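You operate a simulated robot arm through the tools that you are given. There is no shell and no other tool.

You run a simulated two-armed robot. Do the job below in one go: nothing can be reset, and whatever is moved stays where it is left.

TASK
Lock the 120 V fuser in the cradle and test it.
Fine: once it is locked, set the tester knob to that voltage, then press TEST; the PASS lamp must light.

The check looks at the end state, three seconds after you hand in, the way a careful person would. Anything else that was tipped, shoved, dropped, spilled or broken makes it a failure.

THE ROBOT
Two 7-joint arms with two-finger parallel grippers on one trunk that stands fixed in place. Base frame: the origin is at the foot of the trunk, x ahead of it, y to its left, z up; the work surface is at about z = 823. Lengths are in mm, angles in rad, forces in N, time in s.
The left shoulder is at [70, 163, 1245], the right one opposite. With the tool pointing down near the work surface each hand reaches from about 360 to 880 mm from the base axis, measured 20 degrees to its own side. Payload 3.43 kg a hand.
Tool frame (each hand has its own): the origin (TCP) lies between the finger pads and is the grasp point; the fingertips stand 34 mm ahead of it; z points along the fingers, y is the line along which they close. Largest opening 128 mm; finger width 24, thickness 12; the body of the gripper, 48 by 130 mm, starts 96 mm behind the TCP.
Orientation is that of the tool frame in the base frame, as a unit quaternion [x, y, z, w]. With the fingers straight down and closing along the base's y, the tool's x points along the base's -x, its y along +y and its z along -z.

THE INTERFACE
- The arms move only by the tool apply_moves. It takes "left_commands", "right_commands" or both (then of equal length, played together; a hand with none holds still); each is a list of rows, each an object of numbers (a shift or turn left out is 0, a gripper value left out holds the last): "gripper": the opening, from 0 (shut) to 1 (fully open); "tx", "ty", "tz": the shift along the tool's x, y, z in units of 25 mm (1.0 is 25 mm); "rx", "ry", "rz": the turn, a rotation vector about the tool's x, y, z in units of 8 degrees (1.0 is 8 degrees). In form: [{"gripper": .., "tx": .., "ty": .., "tz": .., "rx": .., "ry": .., "rz": ..}, ...]. A call has 1 to 20 rows; each row shifts and turns the commanded pose from where the row before left it, along the tool's axes as they then stand. A call with a number of a shift or a turn outside -1 to 1 is refused whole. A row lasts 0.2 s, in which the tool goes at most 50 mm and 0.15 rad; a call with a longer step from one row to the next is refused whole, and so is a gripper value outside its range. A pose out of reach is approached as far as the arm can. The call stops where the force on the tool passes 40 N (or 10 N more than at its start, if that is more) or the arm is blocked; 0.2 s more then pass. The fingers move at their own pace (about 153 mm/s each) and stop on an object; they squeeze with about 27 N. The grip force told is the motor's: it shows also when the fingers shut on nothing. Time passes only in rows, and 0.2 s behind the last, so rows that do not move let the fingers close. It gives the time, the measured TCP pose, the force on the tool (base axes), the opening and the grip force at its end, in the units of the frame above (readings bear some noise), with the torque about the TCP (base axes, N m) and any sound that the robot's microphone picked up.
- Cameras (640 x 400 px; columns grow to the right, rows downward): "scene" is now at [119.5, -48.2, 1463.4]; the picture's right is [-0.55, -0.83, 0.00], its down [-0.55, 0.36, -0.75] and it looks along [0.63, -0.41, -0.66] (base axes); focal length 275 px, centre (320, 200). "left" rides on the left gripper at [76, 11, -160] in its tool frame; the picture's right is [-0.15, 0.99, 0.00], its down [-0.88, -0.13, -0.46] and it looks along [-0.45, -0.07, 0.89] (tool axes); focal length 234 px, centre (320, 200). "right" rides on the right gripper at [76, -11, -160] in its tool frame; the picture's right is [0.15, 0.99, 0.00], its down [-0.88, 0.13, -0.46] and it looks along [-0.45, 0.07, 0.89] (tool axes); focal length 234 px, centre (320, 200). There is no depth. A picture from a camera that has moved, and an enlarged one, comes with that camera's place and axes in the base frame and with its lens.
- snapshot(camera): a new picture of that camera. It takes no simulated time.
- lift_body(by): slides the trunk up (or, below 0, down) by that many mm; the arms and the scene camera ride with it, the base frame stays. It gives what a move gives, with no picture.
- turn_head(pan, tilt): turns the head with the scene camera to pan (to the left, within 1.501 rad either way) and tilt (down, from -0.506 to 1.204), counted from straight ahead of the robot. It gives what a move gives.
- inspect(camera, box): a new picture of the part [left, top, right, bottom] of that camera's present view, enlarged. It takes no simulated time.
- close_job(): hands the job in; it is judged then, once.

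Nothing tells you positions but the pictures and the camera data. Unless the task says otherwise, let go and move clear before handing in.

The tools are called after "Call:" by a JSON object that holds its "name" and its "arguments". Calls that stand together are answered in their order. apply_moves: Moves the arms, as the interface text tells. Its arguments: {"type":"object","properties":{"left_commands":{"type":"array"},"right_commands":{"type":"array"}},"required":[]} The other tools are called the same way: lift_body (by) slides the trunk up or down; turn_head (pan, tilt) turns the head that bears the scene camera; snapshot (camera) takes a picture; inspect (camera, box) takes an enlarged picture of a part of a camera's view; close_job () hands the job in.

At the start:

```text
time: 0.0
left_position: [620.1, -3.6, 1255.9]
left_tcp_rot: [0.0, 1.0, 0.0, -0.001]
left_ft_force: [-0.3, -0.5, -1.1]
left_moment: [-0.01, 0.03, 0.0]
left_opening: 128.0
left_gripper_force: 0.2
right_position: [338.6, -497.2, 1212.9]
right_tcp_rot: [0.001, 1.0, 0.001, 0.001]
right_ft_force: [0.7, 0.6, 0.1]
right_moment: [-0.02, -0.03, 0.04]
right_opening: 128.2
right_gripper_force: 0.0
trunk travel left (down, up): [-725.0, 215.0]
head pan, tilt: [-0.585, 0.721]
```

scene: 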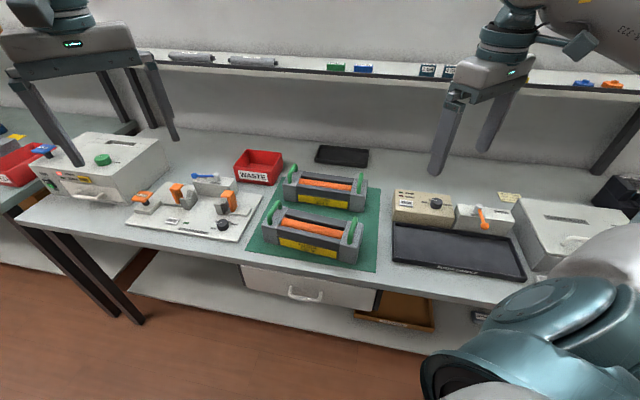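
right: 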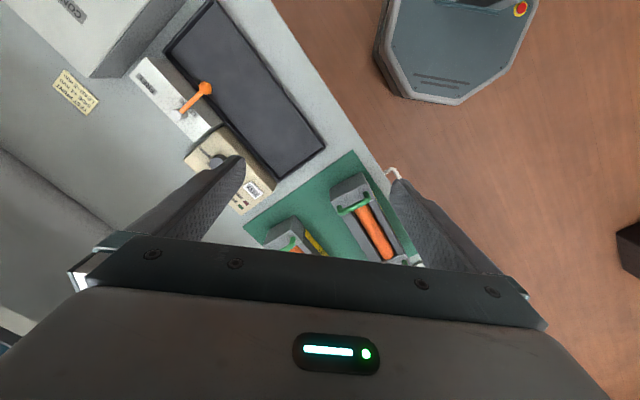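
left: 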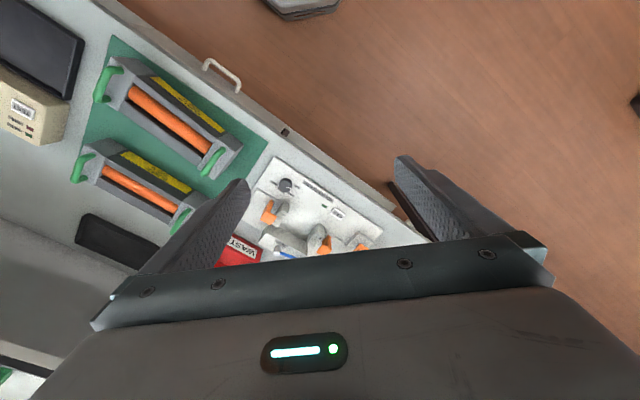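

I see a bench with two fuser units on a green mat, a fixture with orange levers on the left, and a tester with a knob and a black tray on the right. I will look closer before moving anything.

Call:
{"name": "inspect", "arguments": {"camera": "scene", "box": [240, 150, 400, 280]}}

Call:
{"name": "inspect", "arguments": {"camera": "scene", "box": [370, 160, 560, 290]}}

Call:
{"name": "inspect", "arguments": {"camera": "scene", "box": [110, 150, 290, 260]}}

Call:
{"name": "inspect", "arguments": {"camera": "scene", "box": [480, 170, 640, 280]}}

Call:
{"name": "inspect", "arguments": {"camera": "scene", "box": [0, 120, 180, 230]}}

Call:
{"name": "inspect", "arguments": {"camera": "left", "box": [0, 20, 260, 240]}}

Call:
{"name": "inspect", "arguments": {"camera": "right", "box": [120, 40, 400, 260]}}

```text
3.08 times, centred on (320, 215) of scene
camera zoom: at [119.5, -48.2, 1463.4], right [-0.55, -0.83, 0.0], down [-0.55, 0.36, -0.75], along [0.63, -0.41, -0.66], focal length 846 px, centre (320, 154)
```

zoom: 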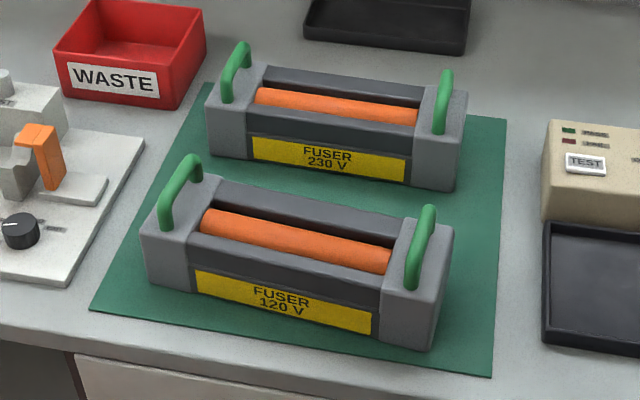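

```text
3.08 times, centred on (465, 225) of scene
camera zoom: at [119.5, -48.2, 1463.4], right [-0.55, -0.83, 0.0], down [-0.55, 0.36, -0.75], along [0.63, -0.41, -0.66], focal length 846 px, centre (-126, 123)
```

zoom: 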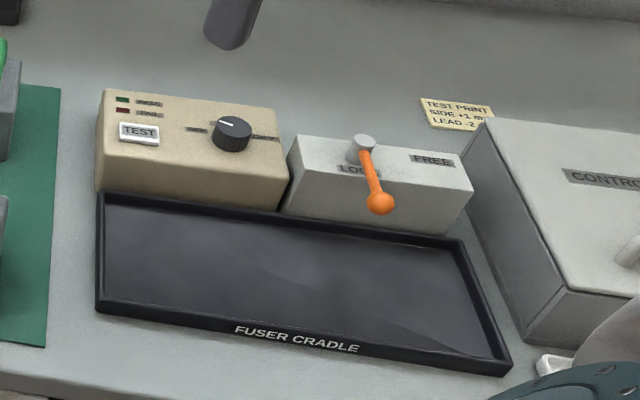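

```text
3.56 times, centred on (200, 205) of scene
camera zoom: at [119.5, -48.2, 1463.4], right [-0.55, -0.83, 0.0], down [-0.55, 0.36, -0.75], along [0.63, -0.41, -0.66], focal length 978 px, centre (747, 182)
```

zoom: 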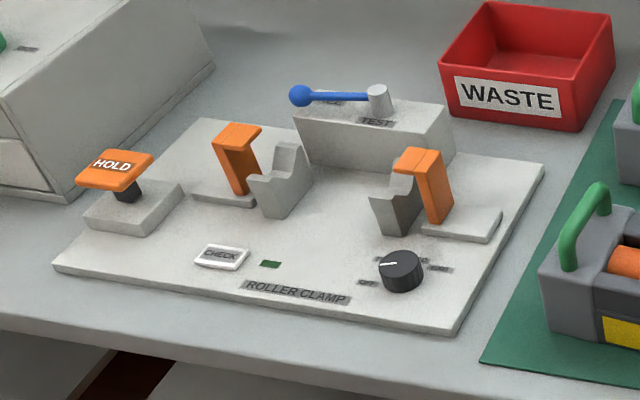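

```text
3.64 times, centred on (560, 225) of scene
camera zoom: at [119.5, -48.2, 1463.4], right [-0.55, -0.83, 0.0], down [-0.55, 0.36, -0.75], along [0.63, -0.41, -0.66], focal length 1000 px, centre (-553, 109)
```

zoom: 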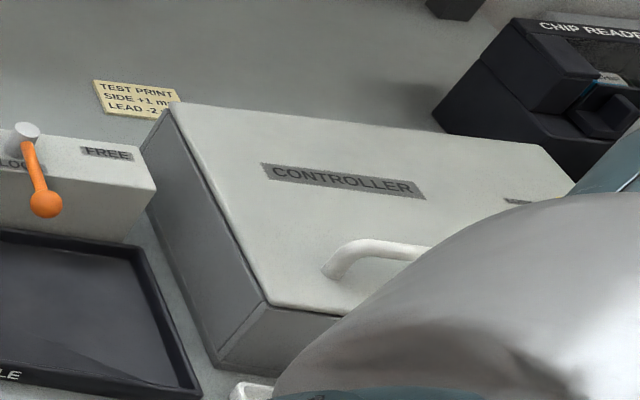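

```text
3.56 times, centred on (90, 175) of scene
camera zoom: at [119.5, -48.2, 1463.4], right [-0.55, -0.83, 0.0], down [-0.55, 0.36, -0.75], along [0.63, -0.41, -0.66], focal length 978 px, centre (1138, 289)
```

zoom: 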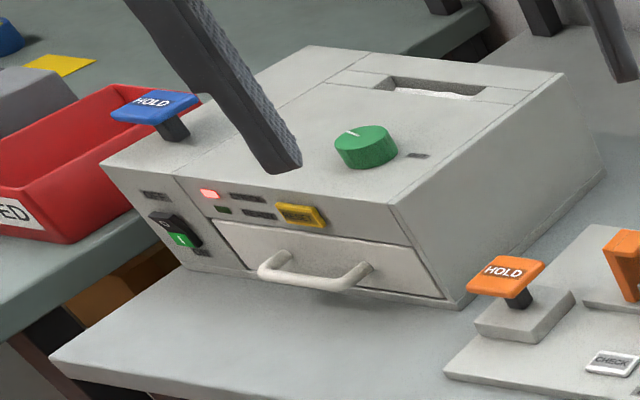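

```text
1.82 times, centred on (130, 130) of left
camera zoom: at [544.6, 7.2, 1414.7], right [0.15, 0.99, 0.0], down [0.88, -0.13, 0.46], along [0.45, -0.07, -0.89], focal length 426 px, centre (666, 327)
```

zoom: 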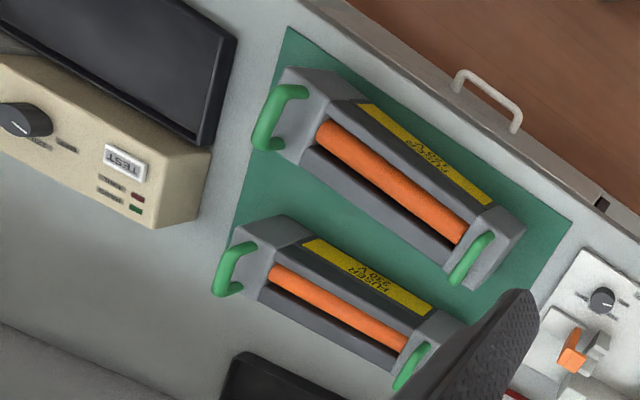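

```text
1.82 times, centred on (260, 150) of right
camera zoom: at [261.9, -508.3, 1374.8], right [-0.15, 0.99, 0.0], down [0.88, 0.13, 0.46], along [0.45, 0.07, -0.89], focal length 426 px, centre (429, 291)
```

zoom: 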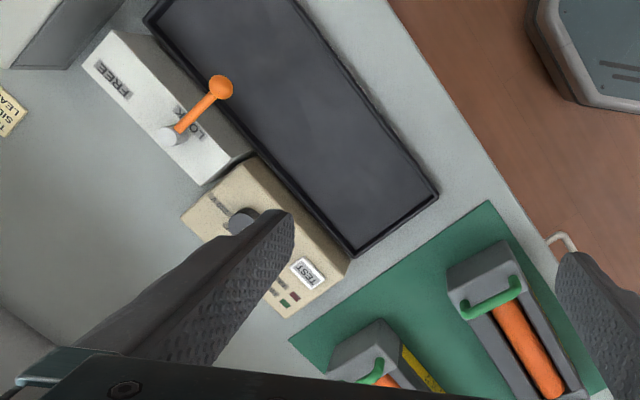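

The bench runs at roughly 45° to my x axis: the 120 V fuser is the front one on the mat (about [585, -335]) and the cradle tray is around [320, -640], with the tester and lever behind it. I'll turn the head toward the cradle for a better look at the lever and knob.

Call:
{"name": "turn_head", "arguments": {"pan": -0.95, "tilt": 0.75}}

Call:
{"name": "snapshot", "arguments": {"camera": "scene"}}

```text
time: 0.8
left_position: [620.0, -3.6, 1256.8]
left_tcp_rot: [0.0, 1.0, 0.001, 0.0]
left_ft_force: [-0.3, -0.1, -0.1]
left_moment: [0.01, 0.0, -0.02]
left_opening: 128.3
left_gripper_force: 0.0
right_position: [339.0, -497.7, 1213.4]
right_tcp_rot: [0.0, 1.0, 0.0, 0.0]
right_ft_force: [0.5, 0.2, 0.4]
right_moment: [0.02, 0.01, -0.01]
right_opening: 127.6
right_gripper_force: 0.1
trunk travel left (down, up): [-725.0, 215.0]
head pan, tilt: [-0.949, 0.75]
```

```text
taken
camera scene: at [97.6, -69.1, 1460.9], right [-0.81, -0.58, 0.0], down [-0.4, 0.55, -0.73], along [0.43, -0.59, -0.68], focal length 275 px, centre (320, 200)
```

scene: 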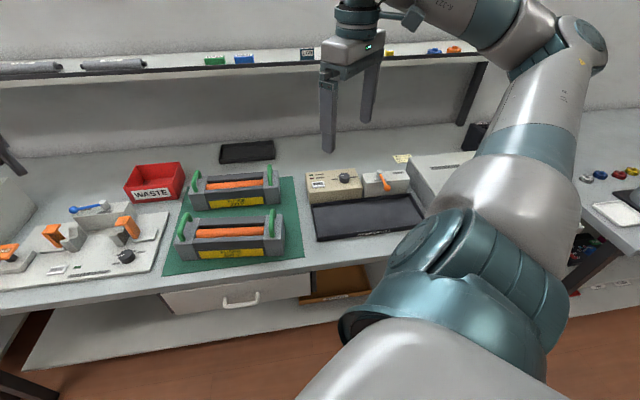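

Call:
{"name": "inspect", "arguments": {"camera": "scene", "box": [295, 145, 455, 245]}}

Call:
{"name": "inspect", "arguments": {"camera": "scene", "box": [150, 150, 310, 280]}}

Call:
{"name": "inspect", "arguments": {"camera": "scene", "box": [300, 155, 380, 205]}}

Call:
{"name": "inspect", "arguments": {"camera": "scene", "box": [350, 150, 430, 200]}}

```text
4.00 times, centred on (375, 195) of scene
camera zoom: at [97.6, -69.1, 1460.9], right [-0.81, -0.58, 0.0], down [-0.4, 0.55, -0.73], along [0.43, -0.59, -0.68], focal length 1100 px, centre (100, 220)
```

zoom: 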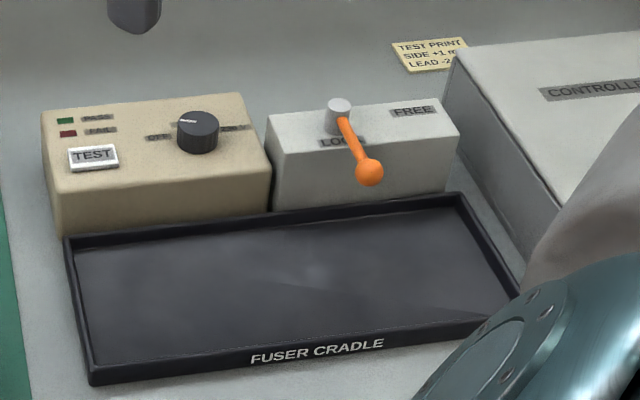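

```text
3.08 times, centred on (230, 215) of scene
camera zoom: at [97.6, -69.1, 1460.9], right [-0.81, -0.58, 0.0], down [-0.4, 0.55, -0.73], along [0.43, -0.59, -0.68], focal length 846 px, centre (597, 154)
```

zoom: 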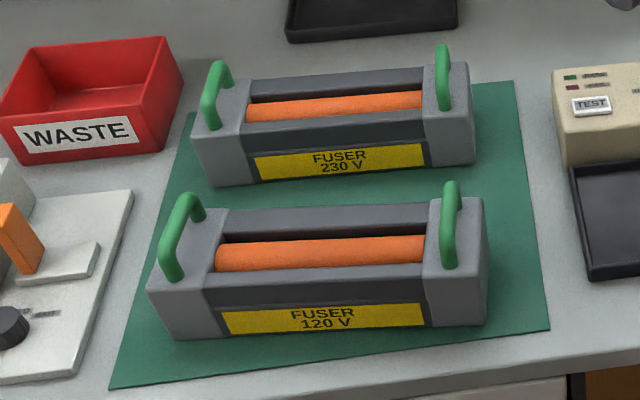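

```text
8.00 times, centred on (340, 180) of scene
camera zoom: at [97.6, -69.1, 1460.9], right [-0.81, -0.58, 0.0], down [-0.4, 0.55, -0.73], along [0.43, -0.59, -0.68], focal length 2200 px, centre (160, 360)
```

zoom: 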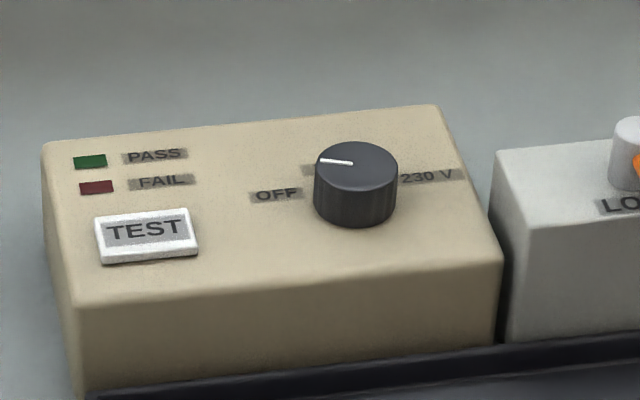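

```text
8.00 times, centred on (390, 175) of scene
camera zoom: at [97.6, -69.1, 1460.9], right [-0.81, -0.58, 0.0], down [-0.4, 0.55, -0.73], along [0.43, -0.59, -0.68], focal length 2200 px, centre (-240, 400)
```

zoom: 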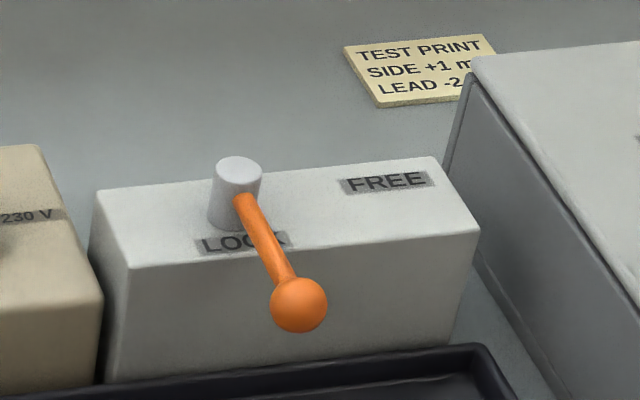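

The lever on the grey box points forward over LOCK with its ball overhanging the tray (about [303, -705, 918]), so it must first go to FREE. The tester knob points to OFF. I'll bring the right hand, turned to the bench's angle and closed, above the lever and look through its camera.

Call:
{"name": "apply_moves", "arguments": {"right_commands": [{"rz": 0.9375, "gripper": 0}, {"rz": 0.9375}, {"rz": 0.9375}, {"rz": 0.9375}, {"rz": 0.9375}, {"rz": 0.9375}, {"tx": -0.806, "ty": -0.938, "tz": 0.753}, {"tx": -0.806, "ty": -0.938, "tz": 0.753}, {"tx": -0.806, "ty": -0.938, "tz": 0.753}, {"tx": -0.806, "ty": -0.938, "tz": 0.753}, {"tx": -0.806, "ty": -0.938, "tz": 0.753}, {"tx": -0.806, "ty": -0.938, "tz": 0.753}, {}]}}

Call:
{"name": "snapshot", "arguments": {"camera": "right"}}

Call:
{"name": "snapshot", "arguments": {"camera": "scene"}}

```text
time: 3.6
left_position: [621.1, -4.2, 1256.0]
left_tcp_rot: [0.0, 1.0, 0.0, 0.001]
left_ft_force: [0.9, 0.0, 0.1]
left_moment: [-0.01, 0.01, 0.01]
left_opening: 128.2
left_gripper_force: 0.0
right_position: [323.2, -681.6, 1100.4]
right_tcp_rot: [0.382, 0.924, 0.0, 0.0]
right_ft_force: [0.2, 0.0, -0.6]
right_moment: [0.02, 0.04, -0.01]
right_opening: 0.0
right_gripper_force: 27.4
trunk travel left (down, up): [-725.0, 215.0]
head pan, tilt: [-0.949, 0.75]
```

```text
taken
camera right: at [261.7, -636.7, 1262.3], right [0.6, 0.8, 0.0], down [0.71, -0.53, 0.46], along [0.37, -0.27, -0.89], focal length 234 px, centre (320, 200)
```

right: 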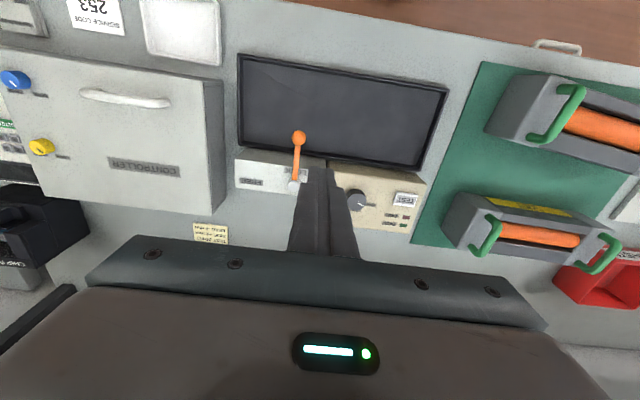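

```text
taken
camera scene: at [97.3, -68.8, 1461.0], right [-0.81, -0.58, 0.0], down [-0.4, 0.55, -0.73], along [0.43, -0.59, -0.68], focal length 275 px, centre (320, 200)
```

scene: 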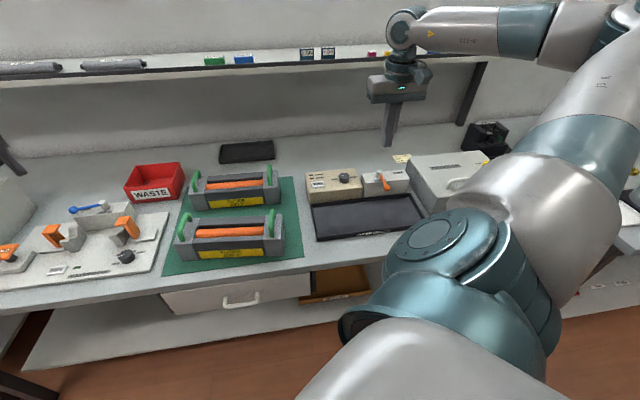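

The hand camera shows the tray, the lever box and the tester clearly. I'll enlarge these areas to measure them.

Call:
{"name": "inspect", "arguments": {"camera": "right", "box": [225, 40, 455, 240]}}

Call:
{"name": "inspect", "arguments": {"camera": "right", "box": [325, 155, 435, 245]}}

Call:
{"name": "inspect", "arguments": {"camera": "right", "box": [225, 120, 335, 210]}}

Call:
{"name": "inspect", "arguments": {"camera": "right", "box": [430, 50, 640, 280]}}

```text
2.00 times, centred on (340, 140) of right
camera zoom: at [261.7, -636.7, 1262.3], right [0.6, 0.8, 0.0], down [0.71, -0.53, 0.46], along [0.37, -0.27, -0.89], focal length 468 px, centre (280, 320)
```

zoom: 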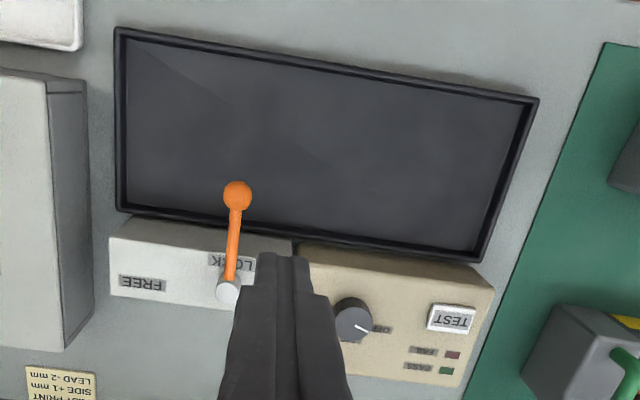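

```text
4.44 times, centred on (380, 200) of right
camera zoom: at [261.7, -636.7, 1262.3], right [0.6, 0.8, 0.0], down [0.71, -0.53, 0.46], along [0.37, -0.27, -0.89], focal length 1041 px, centre (53, 200)
```

zoom: 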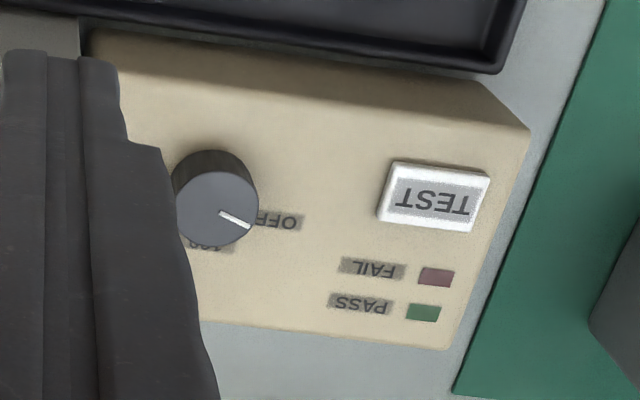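

```text
4.44 times, centred on (280, 165) of right
camera zoom: at [261.7, -636.7, 1262.3], right [0.6, 0.8, 0.0], down [0.71, -0.53, 0.46], along [0.37, -0.27, -0.89], focal length 1041 px, centre (498, 356)
```

zoom: 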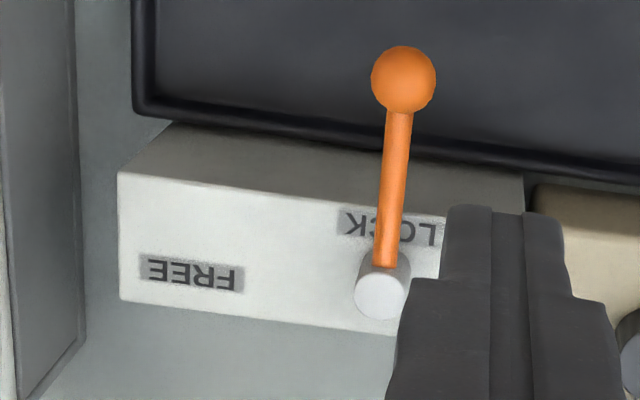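

```text
1.74 times, centred on (535, 165) of right
camera zoom: at [261.7, -636.7, 1262.3], right [0.6, 0.8, 0.0], down [0.71, -0.53, 0.46], along [0.37, -0.27, -0.89], focal length 407 px, centre (-54, 261)
```

zoom: 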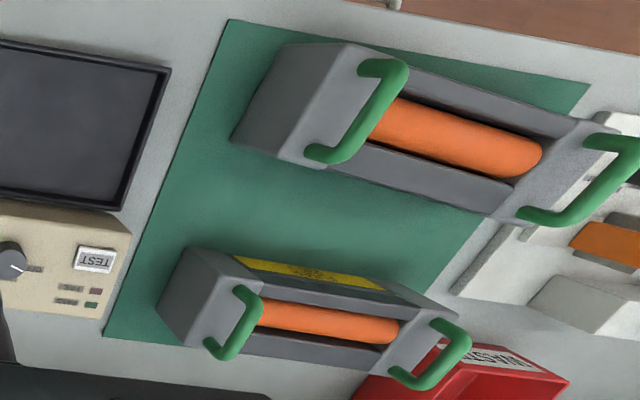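

Ball at about [304, -705, 918], pivot at about [352, -752], and the tray spans roughly 342 × 143 mm centred near [330, -645]. I'll lower the closed right fingers beside the ball and sweep it around the pivot toward FREE, stopping short to check.

Call:
{"name": "apply_moves", "arguments": {"right_commands": [{"tz": 0.905}, {"tz": 0.905}, {"tz": 0.905}, {"tz": 0.905}, {"tz": 0.905}, {"tz": 0.905}, {"tz": 0.905}, {}]}}

Call:
{"name": "snapshot", "arguments": {"camera": "right"}}

Call:
{"name": "inspect", "arguments": {"camera": "scene", "box": [330, 120, 450, 220]}}

```text
time: 5.4
left_position: [620.5, -2.7, 1257.4]
left_tcp_rot: [0.0, 1.0, 0.0, 0.0]
left_ft_force: [-0.1, 0.3, -0.1]
left_moment: [-0.01, -0.02, -0.03]
left_opening: 128.2
left_gripper_force: 0.1
right_position: [324.7, -681.9, 942.7]
right_tcp_rot: [0.382, 0.924, -0.001, 0.0]
right_ft_force: [-0.3, 0.2, 0.4]
right_moment: [0.0, -0.01, -0.06]
right_opening: 0.0
right_gripper_force: 26.9
trunk travel left (down, up): [-725.0, 215.0]
head pan, tilt: [-0.949, 0.75]
```

```text
taken
camera right: at [262.0, -636.4, 1104.2], right [0.6, 0.8, 0.0], down [0.71, -0.53, 0.46], along [0.37, -0.27, -0.89], focal length 234 px, centre (320, 200)
```

right: 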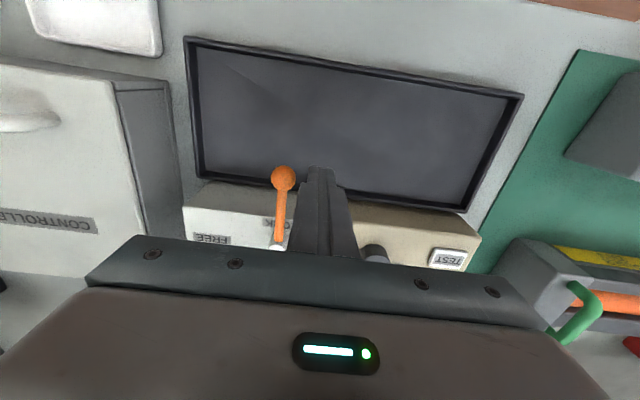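

```text
4.00 times, centred on (390, 170) of scene
camera zoom: at [97.1, -68.8, 1461.0], right [-0.81, -0.58, 0.0], down [-0.4, 0.55, -0.73], along [0.43, -0.59, -0.68], focal length 1100 px, centre (40, 320)
```

zoom: 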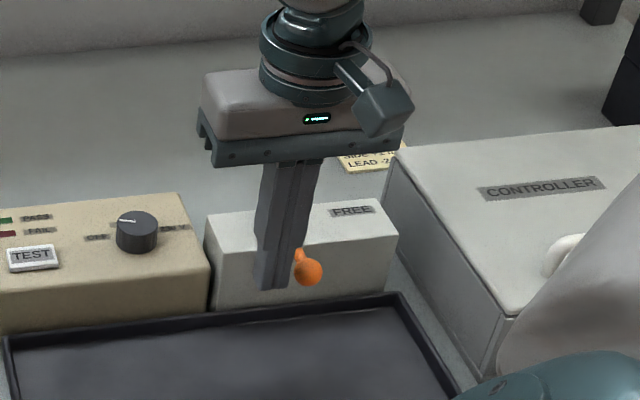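

The closed fingers sit beside the ball on its left at the right height. Now I sweep it 80° about the pivot.

Call:
{"name": "apply_moves", "arguments": {"right_commands": [{"tx": 0.134, "ty": -0.404, "rz": -1}, {"tx": 0.134, "ty": -0.404, "rz": -1}, {"tx": 0.134, "ty": -0.404, "rz": -1}, {"tx": 0.134, "ty": -0.404, "rz": -1}, {"tx": 0.134, "ty": -0.404, "rz": -1}, {"tx": 0.134, "ty": -0.404, "rz": -1}, {"tx": 0.134, "ty": -0.404, "rz": -1}, {"tx": 0.134, "ty": -0.404, "rz": -1}, {"tx": 0.134, "ty": -0.404, "rz": -1}, {"tx": 0.134, "ty": -0.404, "rz": -1}, {}]}}

Call:
{"name": "snapshot", "arguments": {"camera": "right"}}

Call:
{"name": "inspect", "arguments": {"camera": "scene", "box": [330, 120, 450, 220]}}

```text
time: 7.8
left_position: [621.8, -3.7, 1256.7]
left_tcp_rot: [0.0, 1.0, -0.001, 0.0]
left_ft_force: [0.3, 0.6, -0.3]
left_moment: [0.02, -0.01, -0.02]
left_opening: 127.9
left_gripper_force: 0.1
right_position: [330.0, -619.7, 923.0]
right_tcp_rot: [-0.061, 0.998, -0.001, 0.0]
right_ft_force: [-0.5, 0.1, 0.6]
right_moment: [0.01, -0.01, 0.02]
right_opening: 0.3
right_gripper_force: 26.9
right hand out of reach, approached as far as the arm can: row 5, 6, 7, 8, 9, 10
trunk travel left (down, up): [-725.0, 215.0]
head pan, tilt: [-0.949, 0.75]
```

```text
taken
camera right: at [255.6, -639.3, 1084.6], right [-0.27, 0.96, 0.0], down [0.86, 0.24, 0.46], along [0.44, 0.12, -0.89], focal length 234 px, centre (320, 200)
```

right: 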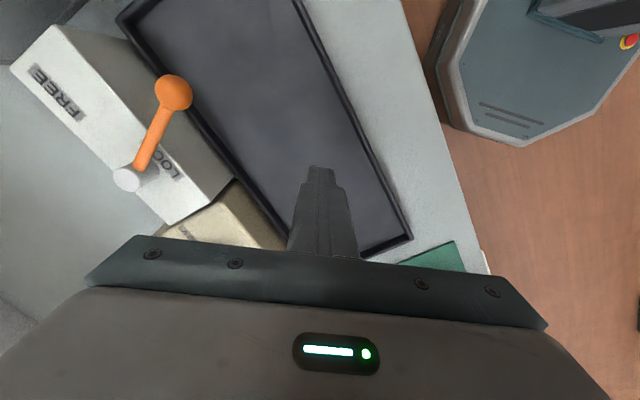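

```text
4.00 times, centred on (390, 170) of scene
camera zoom: at [97.9, -69.6, 1460.9], right [-0.81, -0.58, 0.0], down [-0.4, 0.55, -0.73], along [0.43, -0.59, -0.68], focal length 1100 px, centre (40, 320)
```

zoom: 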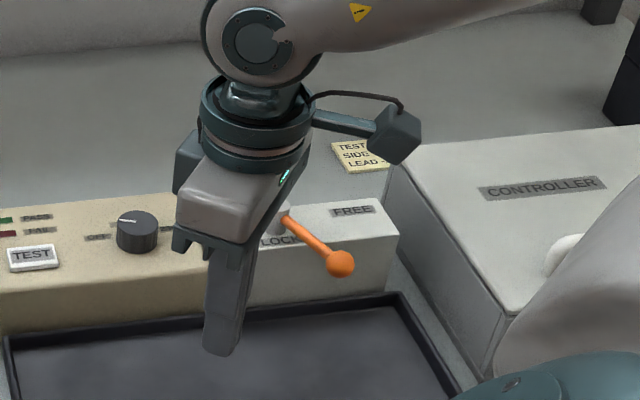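

The lever moved only partly and the wrist ran out of range, so the hand ended at [330, -620, 923], clear of the lever. I'll raise it slowly and see where the commanded pose stands before trying a different approach.

Call:
{"name": "apply_moves", "arguments": {"right_commands": [{"tz": -0.4}, {}]}}

```text
time: 8.4
left_position: [620.9, -3.9, 1255.2]
left_tcp_rot: [0.001, 1.0, -0.001, 0.0]
left_ft_force: [0.4, -0.7, -1.1]
left_moment: [0.0, 0.02, -0.03]
left_opening: 128.2
left_gripper_force: 0.1
right_position: [328.7, -618.8, 933.5]
right_tcp_rot: [-0.059, 0.998, -0.002, -0.001]
right_ft_force: [0.3, -0.2, -0.4]
right_moment: [0.0, 0.0, 0.01]
right_opening: 0.1
right_gripper_force: 26.7
trunk travel left (down, up): [-725.0, 215.0]
head pan, tilt: [-0.949, 0.75]
```

The new call restarted from the actual pose, good. The lever now points about 24° past LOCK. I'll go up, turn the wrist back to the bench angle, and then push again without turning the wrist.

Call:
{"name": "apply_moves", "arguments": {"right_commands": [{"tz": -0.8}, {"tz": -0.8}, {"tz": -0.8}, {"rz": 0.925}, {"rz": 0.925}, {"rz": 0.925}, {"rz": 0.925}, {"rz": 0.925}, {"rz": 0.925}, {"rz": 0.925}, {}]}}

```text
time: 10.8
left_position: [620.8, -4.1, 1255.2]
left_tcp_rot: [0.0, 1.0, 0.0, 0.001]
left_ft_force: [0.0, 0.4, -0.1]
left_moment: [0.0, -0.02, 0.02]
left_opening: 128.0
left_gripper_force: 0.0
right_position: [330.1, -615.4, 992.8]
right_tcp_rot: [0.383, 0.924, -0.001, 0.0]
right_ft_force: [-0.4, 0.7, -0.3]
right_moment: [0.01, -0.02, -0.03]
right_opening: 0.0
right_gripper_force: 26.7
right hand out of reach, approached as far as the arm can: row 2
trunk travel left (down, up): [-725.0, 215.0]
head pan, tilt: [-0.949, 0.75]
```

Call:
{"name": "apply_moves", "arguments": {"right_commands": [{"tx": -0.358, "ty": -0.754}, {"tx": -0.358, "ty": -0.754}, {"tx": -0.358, "ty": -0.754}, {"tx": -0.358, "ty": -0.754}, {}]}}

Call:
{"name": "snapshot", "arguments": {"camera": "right"}}

```text
time: 12.0
left_position: [620.8, -4.9, 1256.4]
left_tcp_rot: [0.0, 1.0, 0.0, 0.001]
left_ft_force: [0.1, 0.9, 0.1]
left_moment: [-0.03, -0.01, 0.02]
left_opening: 128.0
left_gripper_force: 0.0
right_position: [302.2, -692.5, 993.0]
right_tcp_rot: [0.382, 0.924, 0.0, 0.0]
right_ft_force: [-0.5, 0.9, -0.5]
right_moment: [0.02, 0.01, 0.0]
right_opening: 0.1
right_gripper_force: 26.9
trunk travel left (down, up): [-725.0, 215.0]
head pan, tilt: [-0.949, 0.75]
```

```text
taken
camera right: at [240.7, -646.7, 1154.1], right [0.59, 0.8, 0.0], down [0.72, -0.53, 0.46], along [0.37, -0.27, -0.89], focal length 234 px, centre (320, 200)
```

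right: 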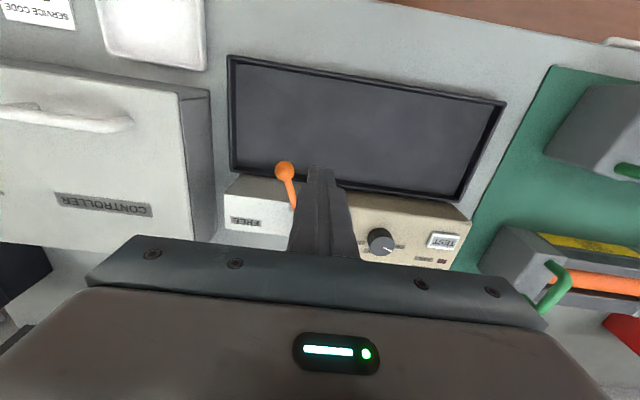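

Now I lower beside the ball and push it along the arc with a fixed wrist.

Call:
{"name": "apply_moves", "arguments": {"right_commands": [{"tz": 0.68}, {"tz": 0.68}, {"tz": 0.68}, {"tx": -0.174, "ty": -0.66}, {"tx": -0.174, "ty": -0.66}, {"tx": -0.205, "ty": -0.333}, {"tx": -0.205, "ty": -0.333}, {"tx": -0.283, "ty": -0.283}, {"tx": -0.293, "ty": -0.217}, {"tx": -0.293, "ty": -0.217}, {}]}}

Call:
{"name": "snapshot", "arguments": {"camera": "right"}}

Call:
{"name": "inspect", "arguments": {"camera": "scene", "box": [330, 120, 450, 220]}}

```text
time: 14.4
left_position: [619.5, -4.3, 1255.5]
left_tcp_rot: [0.0, 1.0, 0.0, 0.001]
left_ft_force: [0.2, 0.7, 0.3]
left_moment: [0.03, -0.02, -0.03]
left_opening: 128.3
left_gripper_force: 0.1
right_position: [283.5, -768.2, 942.2]
right_tcp_rot: [0.383, 0.924, 0.0, 0.001]
right_ft_force: [0.4, 0.6, 0.2]
right_moment: [0.0, 0.01, -0.04]
right_opening: 0.0
right_gripper_force: 26.7
trunk travel left (down, up): [-725.0, 215.0]
head pan, tilt: [-0.949, 0.75]
```

```text
taken
camera right: at [221.6, -723.5, 1103.2], right [0.59, 0.8, 0.0], down [0.72, -0.53, 0.46], along [0.37, -0.27, -0.89], focal length 234 px, centre (320, 200)
```

right: 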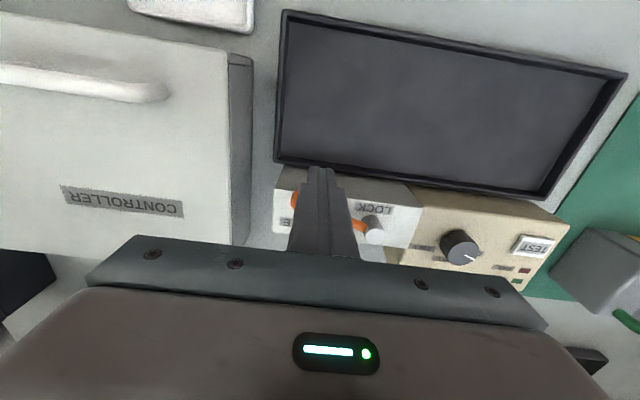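

```text
4.00 times, centred on (390, 170) of scene
camera zoom: at [97.4, -69.0, 1461.0], right [-0.81, -0.58, 0.0], down [-0.4, 0.55, -0.73], along [0.43, -0.59, -0.68], focal length 1100 px, centre (40, 320)
```

zoom: 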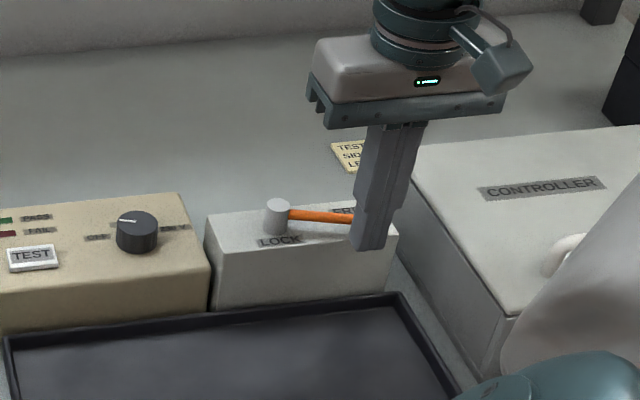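

The lever is nearly round to FREE. I'll push the last bit and then look.

Call:
{"name": "apply_moves", "arguments": {"right_commands": [{"tx": -0.304, "ty": -0.135}, {"tx": -0.304, "ty": -0.135}, {"tx": -0.08, "ty": 0}, {}]}}

Call:
{"name": "inspect", "arguments": {"camera": "scene", "box": [330, 120, 450, 220]}}

Call:
{"name": "inspect", "arguments": {"camera": "right", "box": [250, 120, 450, 260]}}

```text
time: 15.4
left_position: [620.0, -2.3, 1256.1]
left_tcp_rot: [0.0, 1.0, -0.001, 0.0]
left_ft_force: [0.6, 0.4, 0.1]
left_moment: [-0.02, 0.02, 0.03]
left_opening: 128.0
left_gripper_force: 0.0
right_position: [289.3, -784.3, 941.2]
right_tcp_rot: [0.382, 0.924, -0.001, -0.001]
right_ft_force: [-10.8, 15.4, -4.1]
right_moment: [0.48, 0.3, -0.12]
right_opening: 0.2
right_gripper_force: 27.2
trunk travel left (down, up): [-725.0, 215.0]
head pan, tilt: [-0.949, 0.75]
```

```text
4.00 times, centred on (390, 170) of scene
camera zoom: at [95.9, -67.2, 1461.1], right [-0.81, -0.58, 0.0], down [-0.4, 0.55, -0.73], along [0.43, -0.6, -0.68], focal length 1100 px, centre (40, 320)
```

zoom: 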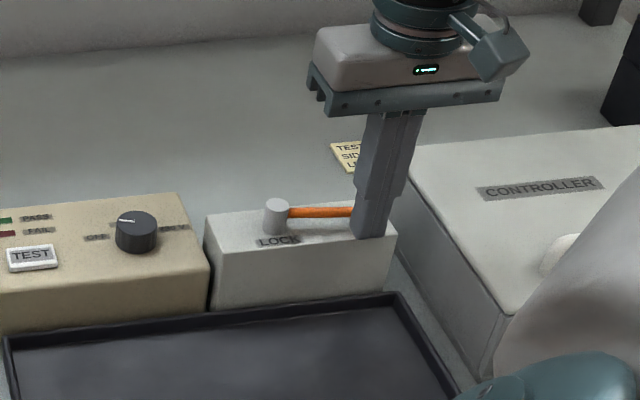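

```text
2.86 times, centred on (350, 190) of right
camera zoom: at [227.1, -737.9, 1103.8], right [0.59, 0.8, 0.0], down [0.72, -0.53, 0.45], along [0.36, -0.27, -0.89], focal length 669 px, centre (234, 229)
```

zoom: 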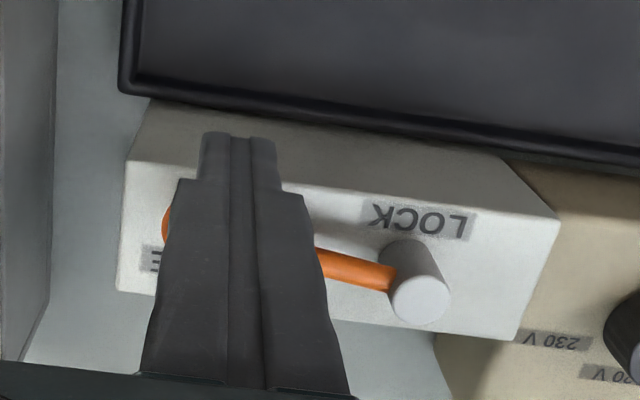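

The stop is felt (about 19 N against the lever) and the lever lies along the box at FREE. I'll back off and rise, then look.

Call:
{"name": "apply_moves", "arguments": {"right_commands": [{"tx": 0.5}, {"tx": 0.5}, {"tz": -1}, {"tz": -1}, {"tz": -1}, {"tz": -1}, {"tx": 0.8, "tz": -1}, {"tx": 0.8, "tz": -1}, {}]}}

Call:
{"name": "snapshot", "arguments": {"camera": "right"}}

Call:
{"name": "inspect", "arguments": {"camera": "scene", "box": [330, 120, 450, 220]}}

```text
time: 17.4
left_position: [621.9, -4.9, 1255.2]
left_tcp_rot: [0.0, 1.0, 0.0, -0.001]
left_ft_force: [0.8, -0.5, -0.3]
left_moment: [0.05, -0.01, -0.02]
left_opening: 127.8
left_gripper_force: 0.1
right_position: [245.4, -739.7, 1091.0]
right_tcp_rot: [0.382, 0.924, 0.0, 0.0]
right_ft_force: [0.4, -0.8, 0.0]
right_moment: [0.04, 0.01, 0.02]
right_opening: 0.1
right_gripper_force: 26.8
trunk travel left (down, up): [-725.0, 215.0]
head pan, tilt: [-0.949, 0.75]
```

```text
taken
camera right: at [183.9, -694.2, 1252.4], right [0.59, 0.8, 0.0], down [0.72, -0.53, 0.46], along [0.37, -0.27, -0.89], focal length 234 px, centre (320, 200)
```

right: 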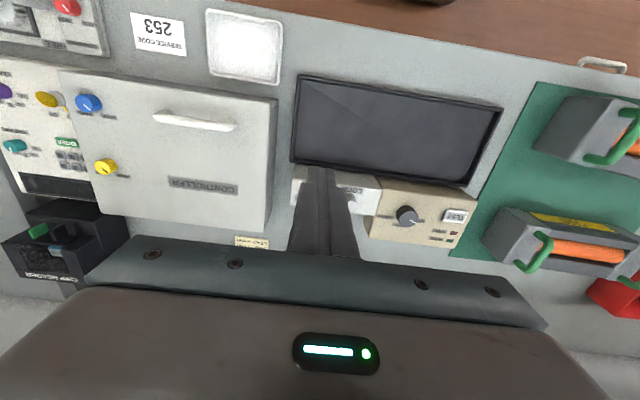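

```text
4.00 times, centred on (390, 170) of scene
camera zoom: at [98.5, -70.1, 1460.8], right [-0.81, -0.58, 0.0], down [-0.4, 0.56, -0.73], along [0.43, -0.59, -0.68], focal length 1100 px, centre (40, 320)
```

zoom: 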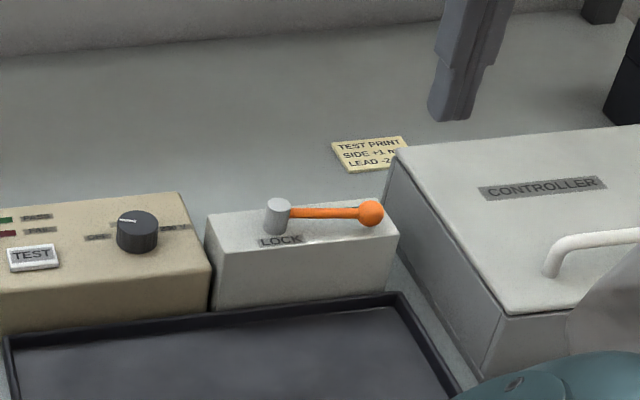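

The lever stays at FREE. Next I'll bring the left hand, turned to the bench angle, above the 120 V fuser to measure its pose and handles.

Call:
{"name": "apply_moves", "arguments": {"left_commands": [{"rz": 0.9375}, {"rz": 0.9375}, {"rz": 0.9375}, {"rz": 0.9375}, {"rz": 0.9375}, {"rz": 0.9375}, {"tx": -0.707, "ty": -0.877, "tz": 0.72}, {"tx": -0.707, "ty": -0.877, "tz": 0.72}, {"tx": -0.707, "ty": -0.877, "tz": 0.72}, {"tx": -0.707, "ty": -0.877, "tz": 0.72}, {"tx": -0.707, "ty": -0.877, "tz": 0.72}, {"tx": -0.707, "ty": -0.877, "tz": 0.72}, {"tx": -0.707, "ty": -0.877, "tz": 0.72}, {}]}}

Call:
{"name": "snapshot", "arguments": {"camera": "left"}}

Call:
{"name": "snapshot", "arguments": {"camera": "scene"}}

```text
time: 20.4
left_position: [598.6, -199.8, 1130.1]
left_tcp_rot: [0.382, 0.924, -0.001, 0.0]
left_ft_force: [0.2, -0.7, -0.5]
left_moment: [0.0, 0.01, -0.01]
left_opening: 128.1
left_gripper_force: 0.1
right_position: [246.0, -738.9, 1091.0]
right_tcp_rot: [0.382, 0.924, -0.001, 0.001]
right_ft_force: [-0.3, 0.3, 0.2]
right_moment: [-0.01, 0.03, 0.03]
right_opening: 0.1
right_gripper_force: 26.6
trunk travel left (down, up): [-725.0, 215.0]
head pan, tilt: [-0.949, 0.75]
```

```text
taken
camera left: at [553.4, -138.8, 1288.8], right [0.8, 0.6, 0.0], down [0.53, -0.71, 0.46], along [0.27, -0.37, -0.89], focal length 234 px, centre (320, 200)
```

left: 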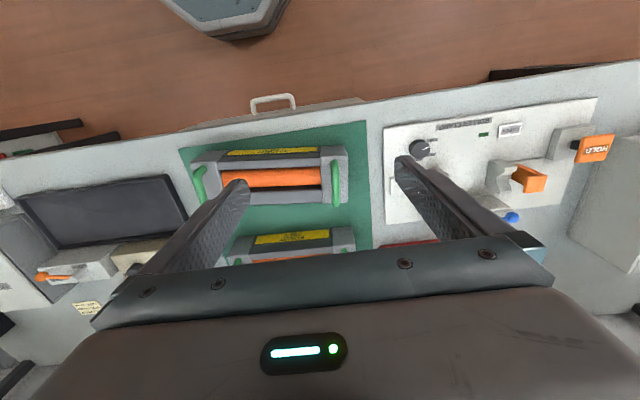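

```text
taken
camera scene: at [97.5, -68.2, 1461.0], right [-0.81, -0.58, 0.0], down [-0.4, 0.55, -0.73], along [0.43, -0.6, -0.68], focal length 275 px, centre (320, 200)
```

scene: 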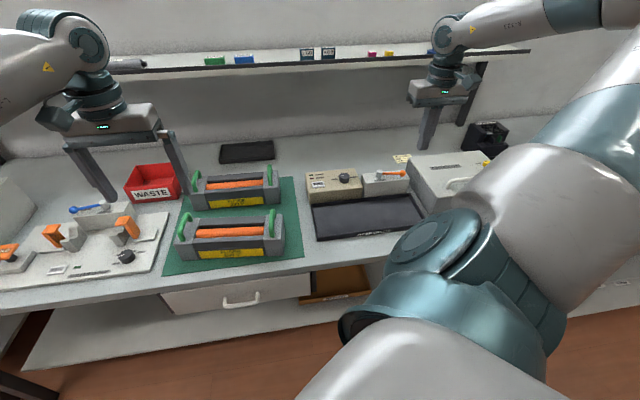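

Call:
{"name": "inspect", "arguments": {"camera": "left", "box": [170, 110, 390, 270]}}

Call:
{"name": "inspect", "arguments": {"camera": "scene", "box": [155, 160, 305, 280]}}

```text
2.50 times, centred on (280, 190) of left
camera zoom: at [553.4, -138.8, 1288.8], right [0.8, 0.6, 0.0], down [0.53, -0.71, 0.46], along [0.27, -0.37, -0.89], focal length 585 px, centre (420, 225)
```

zoom: 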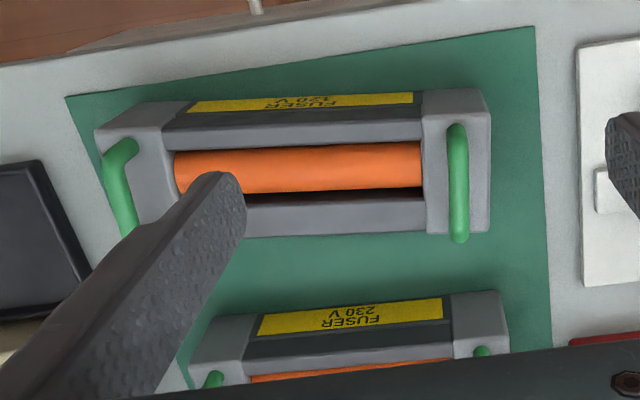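

```text
3.33 times, centred on (230, 220) of scene
camera zoom: at [97.5, -68.2, 1461.0], right [-0.81, -0.58, 0.0], down [-0.4, 0.55, -0.73], along [0.43, -0.6, -0.68], focal length 917 px, centre (620, 133)
```

zoom: 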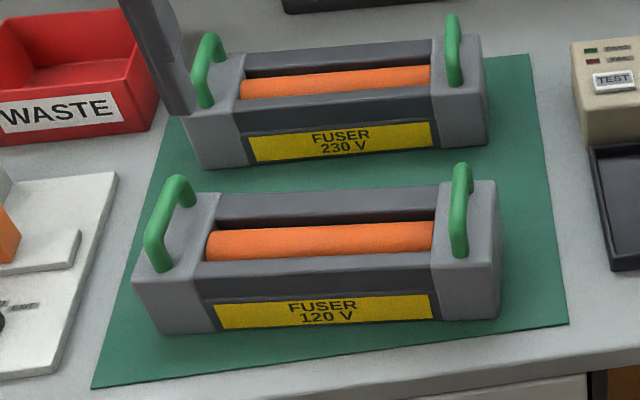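

From both views I place the 120 V fuser's centre near [582, -326], its long axis at about 40°, with handle bars at about [668, -253] and [495, -399], height about 924. Before committing to a two-handed carry I'll test in free air whether the left hand can reach its final spot over the cradle.

Call:
{"name": "apply_moves", "arguments": {"left_commands": [{"tx": -0.309, "ty": -0.974, "tz": 0.2}, {"tx": -0.309, "ty": -0.974, "tz": 0.2}, {"tx": -0.309, "ty": -0.974, "tz": 0.2}, {"tx": -0.309, "ty": -0.974, "tz": 0.2}, {"tx": -0.309, "ty": -0.974, "tz": 0.2}, {"tx": -0.309, "ty": -0.974, "tz": 0.2}, {"tx": -0.309, "ty": -0.974, "tz": 0.2}, {"tx": -0.309, "ty": -0.974, "tz": 0.2}, {"tx": -0.309, "ty": -0.974, "tz": 0.2}, {"tx": -0.309, "ty": -0.974, "tz": 0.2}, {"tx": -0.309, "ty": -0.974, "tz": 0.2}, {"tx": -0.309, "ty": -0.974, "tz": 0.2}, {"tx": -0.309, "ty": -0.974, "tz": 0.2}, {"tx": -0.309, "ty": -0.974, "tz": 0.2}, {"tx": -0.309, "ty": -0.974, "tz": 0.2}, {"tx": -0.309, "ty": -0.974, "tz": 0.2}, {}]}}

Call:
{"name": "snapshot", "arguments": {"camera": "scene"}}

Call:
{"name": "snapshot", "arguments": {"camera": "left"}}

```text
time: 24.0
left_position: [551.2, -281.5, 1108.5]
left_tcp_rot: [0.383, 0.924, 0.0, 0.001]
left_ft_force: [-0.3, 0.6, 0.8]
left_moment: [0.0, -0.02, -0.01]
left_opening: 128.1
left_gripper_force: 0.1
left hand out of reach, approached as far as the arm can: row 4, 5, 6, 7, 8, 9, 10, 11, 12, 13, 14, 15, 16
right_position: [245.8, -740.3, 1090.8]
right_tcp_rot: [0.382, 0.924, -0.001, 0.001]
right_ft_force: [0.8, 0.6, -0.4]
right_moment: [0.0, 0.0, 0.0]
right_opening: 0.0
right_gripper_force: 27.1
trunk travel left (down, up): [-725.0, 215.0]
head pan, tilt: [-0.949, 0.75]
```

```text
taken
camera scene: at [97.5, -69.3, 1460.9], right [-0.81, -0.58, 0.0], down [-0.4, 0.55, -0.73], along [0.43, -0.59, -0.68], focal length 275 px, centre (320, 200)
```

scene: 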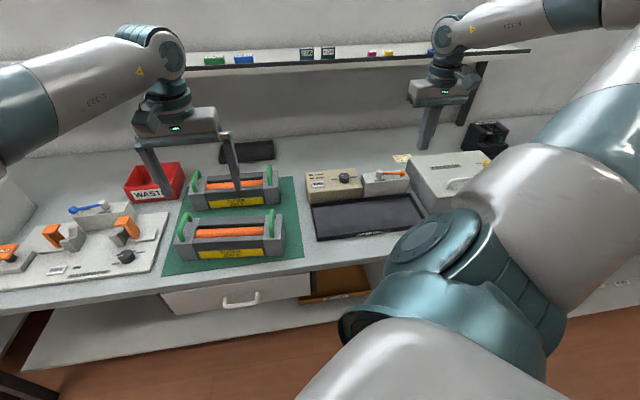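

```text
taken
camera left: at [505.4, -219.4, 1266.0], right [0.8, 0.6, 0.0], down [0.53, -0.71, 0.46], along [0.27, -0.37, -0.89], focal length 234 px, centre (320, 200)
```

left: 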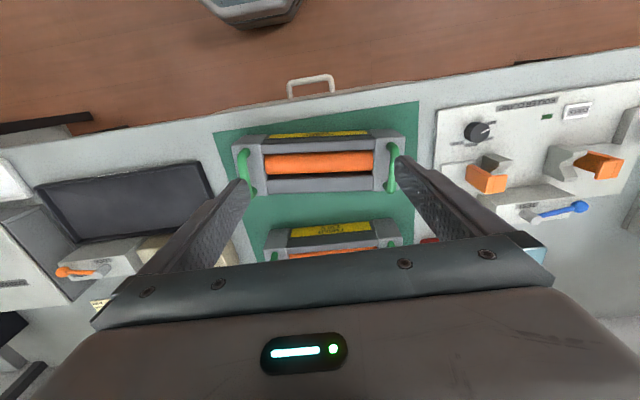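

The left hand can't get across: it stops at [551, -281], far short of the cradle. So I'll use the right hand alone, gripping across the fuser's middle (about 90 mm deep), and check the weight on a tiny lift first. Left hand goes back out of the way while the right hand turns.

Call:
{"name": "apply_moves", "arguments": {"left_commands": [{"tx": 0.6, "ty": 0.99, "tz": -0.592}, {"tx": 0.6, "ty": 0.99, "tz": -0.592}, {"tx": 0.6, "ty": 0.99, "tz": -0.592}, {"tx": 0.6, "ty": 0.99, "tz": -0.592}, {"tx": 0.6, "ty": 0.99, "tz": -0.592}, {"tx": 0.6, "ty": 0.99, "tz": -0.592}, {"tx": 0.6, "ty": 0.99, "tz": -0.592}, {"tx": 0.6, "ty": 0.99, "tz": -0.592}, {"tx": 0.6, "ty": 0.99, "tz": -0.592}, {"tx": 0.6, "ty": 0.99, "tz": -0.592}, {}, {}, {}], "right_commands": [{"rz": 0.99}, {"rz": 0.99}, {"rz": 0.99}, {"rz": 0.99}, {"rz": 0.99}, {"rz": 0.99}, {"rz": 0.99}, {"rz": 0.99}, {"rz": 0.99}, {"rz": 0.99}, {"rz": 0.99}, {"rz": 0.99}, {}]}}

Call:
{"name": "snapshot", "arguments": {"camera": "scene"}}

```text
time: 26.8
left_position: [619.8, 0.9, 1255.1]
left_tcp_rot: [0.383, 0.924, 0.0, 0.0]
left_ft_force: [-0.4, -0.5, 0.1]
left_moment: [0.02, 0.01, -0.02]
left_opening: 127.9
left_gripper_force: 0.0
right_position: [244.3, -739.9, 1093.1]
right_tcp_rot: [0.94, 0.342, -0.001, 0.0]
right_ft_force: [0.3, 0.5, 0.7]
right_moment: [0.01, -0.03, 0.02]
right_opening: 0.0
right_gripper_force: 27.5
trunk travel left (down, up): [-725.0, 215.0]
head pan, tilt: [-0.949, 0.75]
```

```text
taken
camera scene: at [97.4, -68.7, 1461.0], right [-0.81, -0.58, 0.0], down [-0.4, 0.55, -0.73], along [0.43, -0.59, -0.68], focal length 275 px, centre (320, 200)
```

scene: 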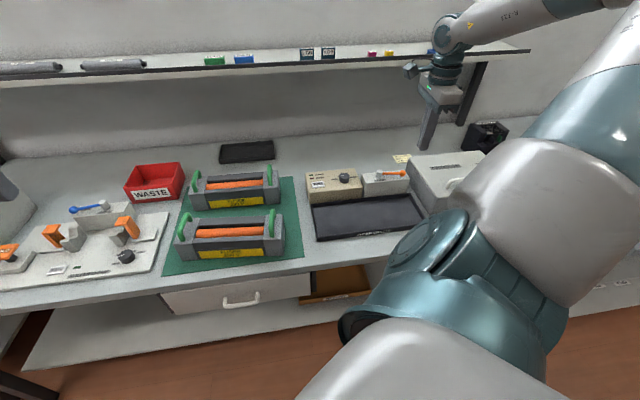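

The turned wrist (140°) is reachable here. I'll check that the same wrist angle also reaches low over the tray centre before picking anything up.

Call:
{"name": "apply_moves", "arguments": {"right_commands": [{"tx": 0.845, "ty": -0.117}, {"tx": 0.845, "ty": -0.117}, {"tx": 0.845, "ty": -0.117}, {"tx": 0.845, "ty": -0.117}, {"tx": 0.845, "ty": -0.117}, {"tx": 0.845, "ty": -0.117}, {"tz": 0.96}, {"tz": 0.96}, {"tz": 0.96}, {"tz": 0.96}, {"tz": 0.96}, {"tz": 0.96}, {"tz": 0.96}, {}]}}

Call:
{"name": "snapshot", "arguments": {"camera": "right"}}

Call:
{"name": "snapshot", "arguments": {"camera": "scene"}}

```text
time: 29.8
left_position: [620.5, 0.3, 1255.9]
left_tcp_rot: [0.382, 0.924, 0.0, 0.0]
left_ft_force: [1.1, 0.2, -0.8]
left_moment: [0.0, -0.01, 0.02]
left_opening: 127.6
left_gripper_force: 0.1
right_position: [331.1, -646.6, 923.8]
right_tcp_rot: [0.94, 0.343, -0.001, 0.001]
right_ft_force: [0.1, -0.2, -0.2]
right_moment: [-0.01, -0.02, 0.02]
right_opening: 0.0
right_gripper_force: 27.6
trunk travel left (down, up): [-725.0, 215.0]
head pan, tilt: [-0.949, 0.75]
```

```text
taken
camera right: at [381.1, -587.5, 1085.7], right [0.75, -0.66, 0.0], down [-0.59, -0.67, 0.46], along [-0.3, -0.34, -0.89], focal length 234 px, centre (320, 200)
```

right: 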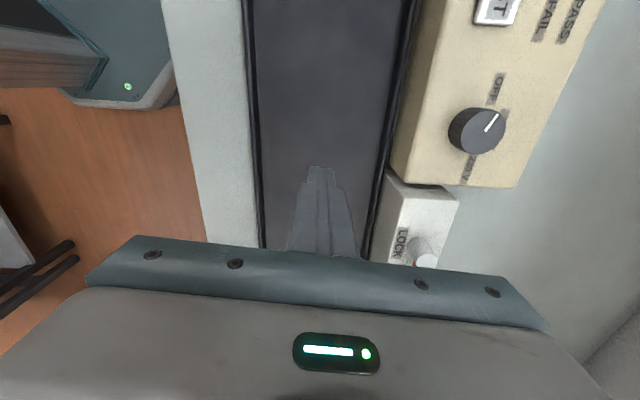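

```text
taken
camera scene: at [97.3, -68.7, 1461.0], right [-0.81, -0.58, 0.0], down [-0.4, 0.55, -0.73], along [0.43, -0.59, -0.68], focal length 275 px, centre (320, 200)
```

scene: 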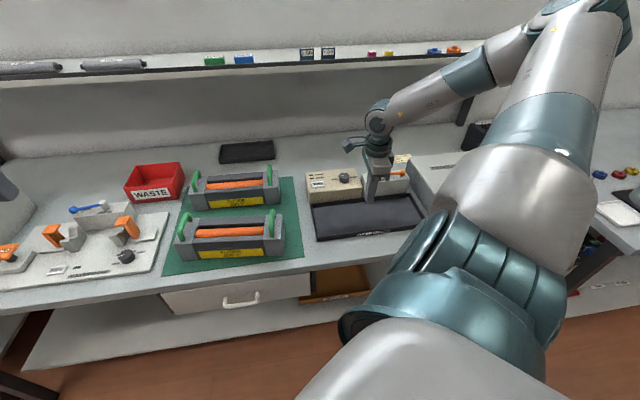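

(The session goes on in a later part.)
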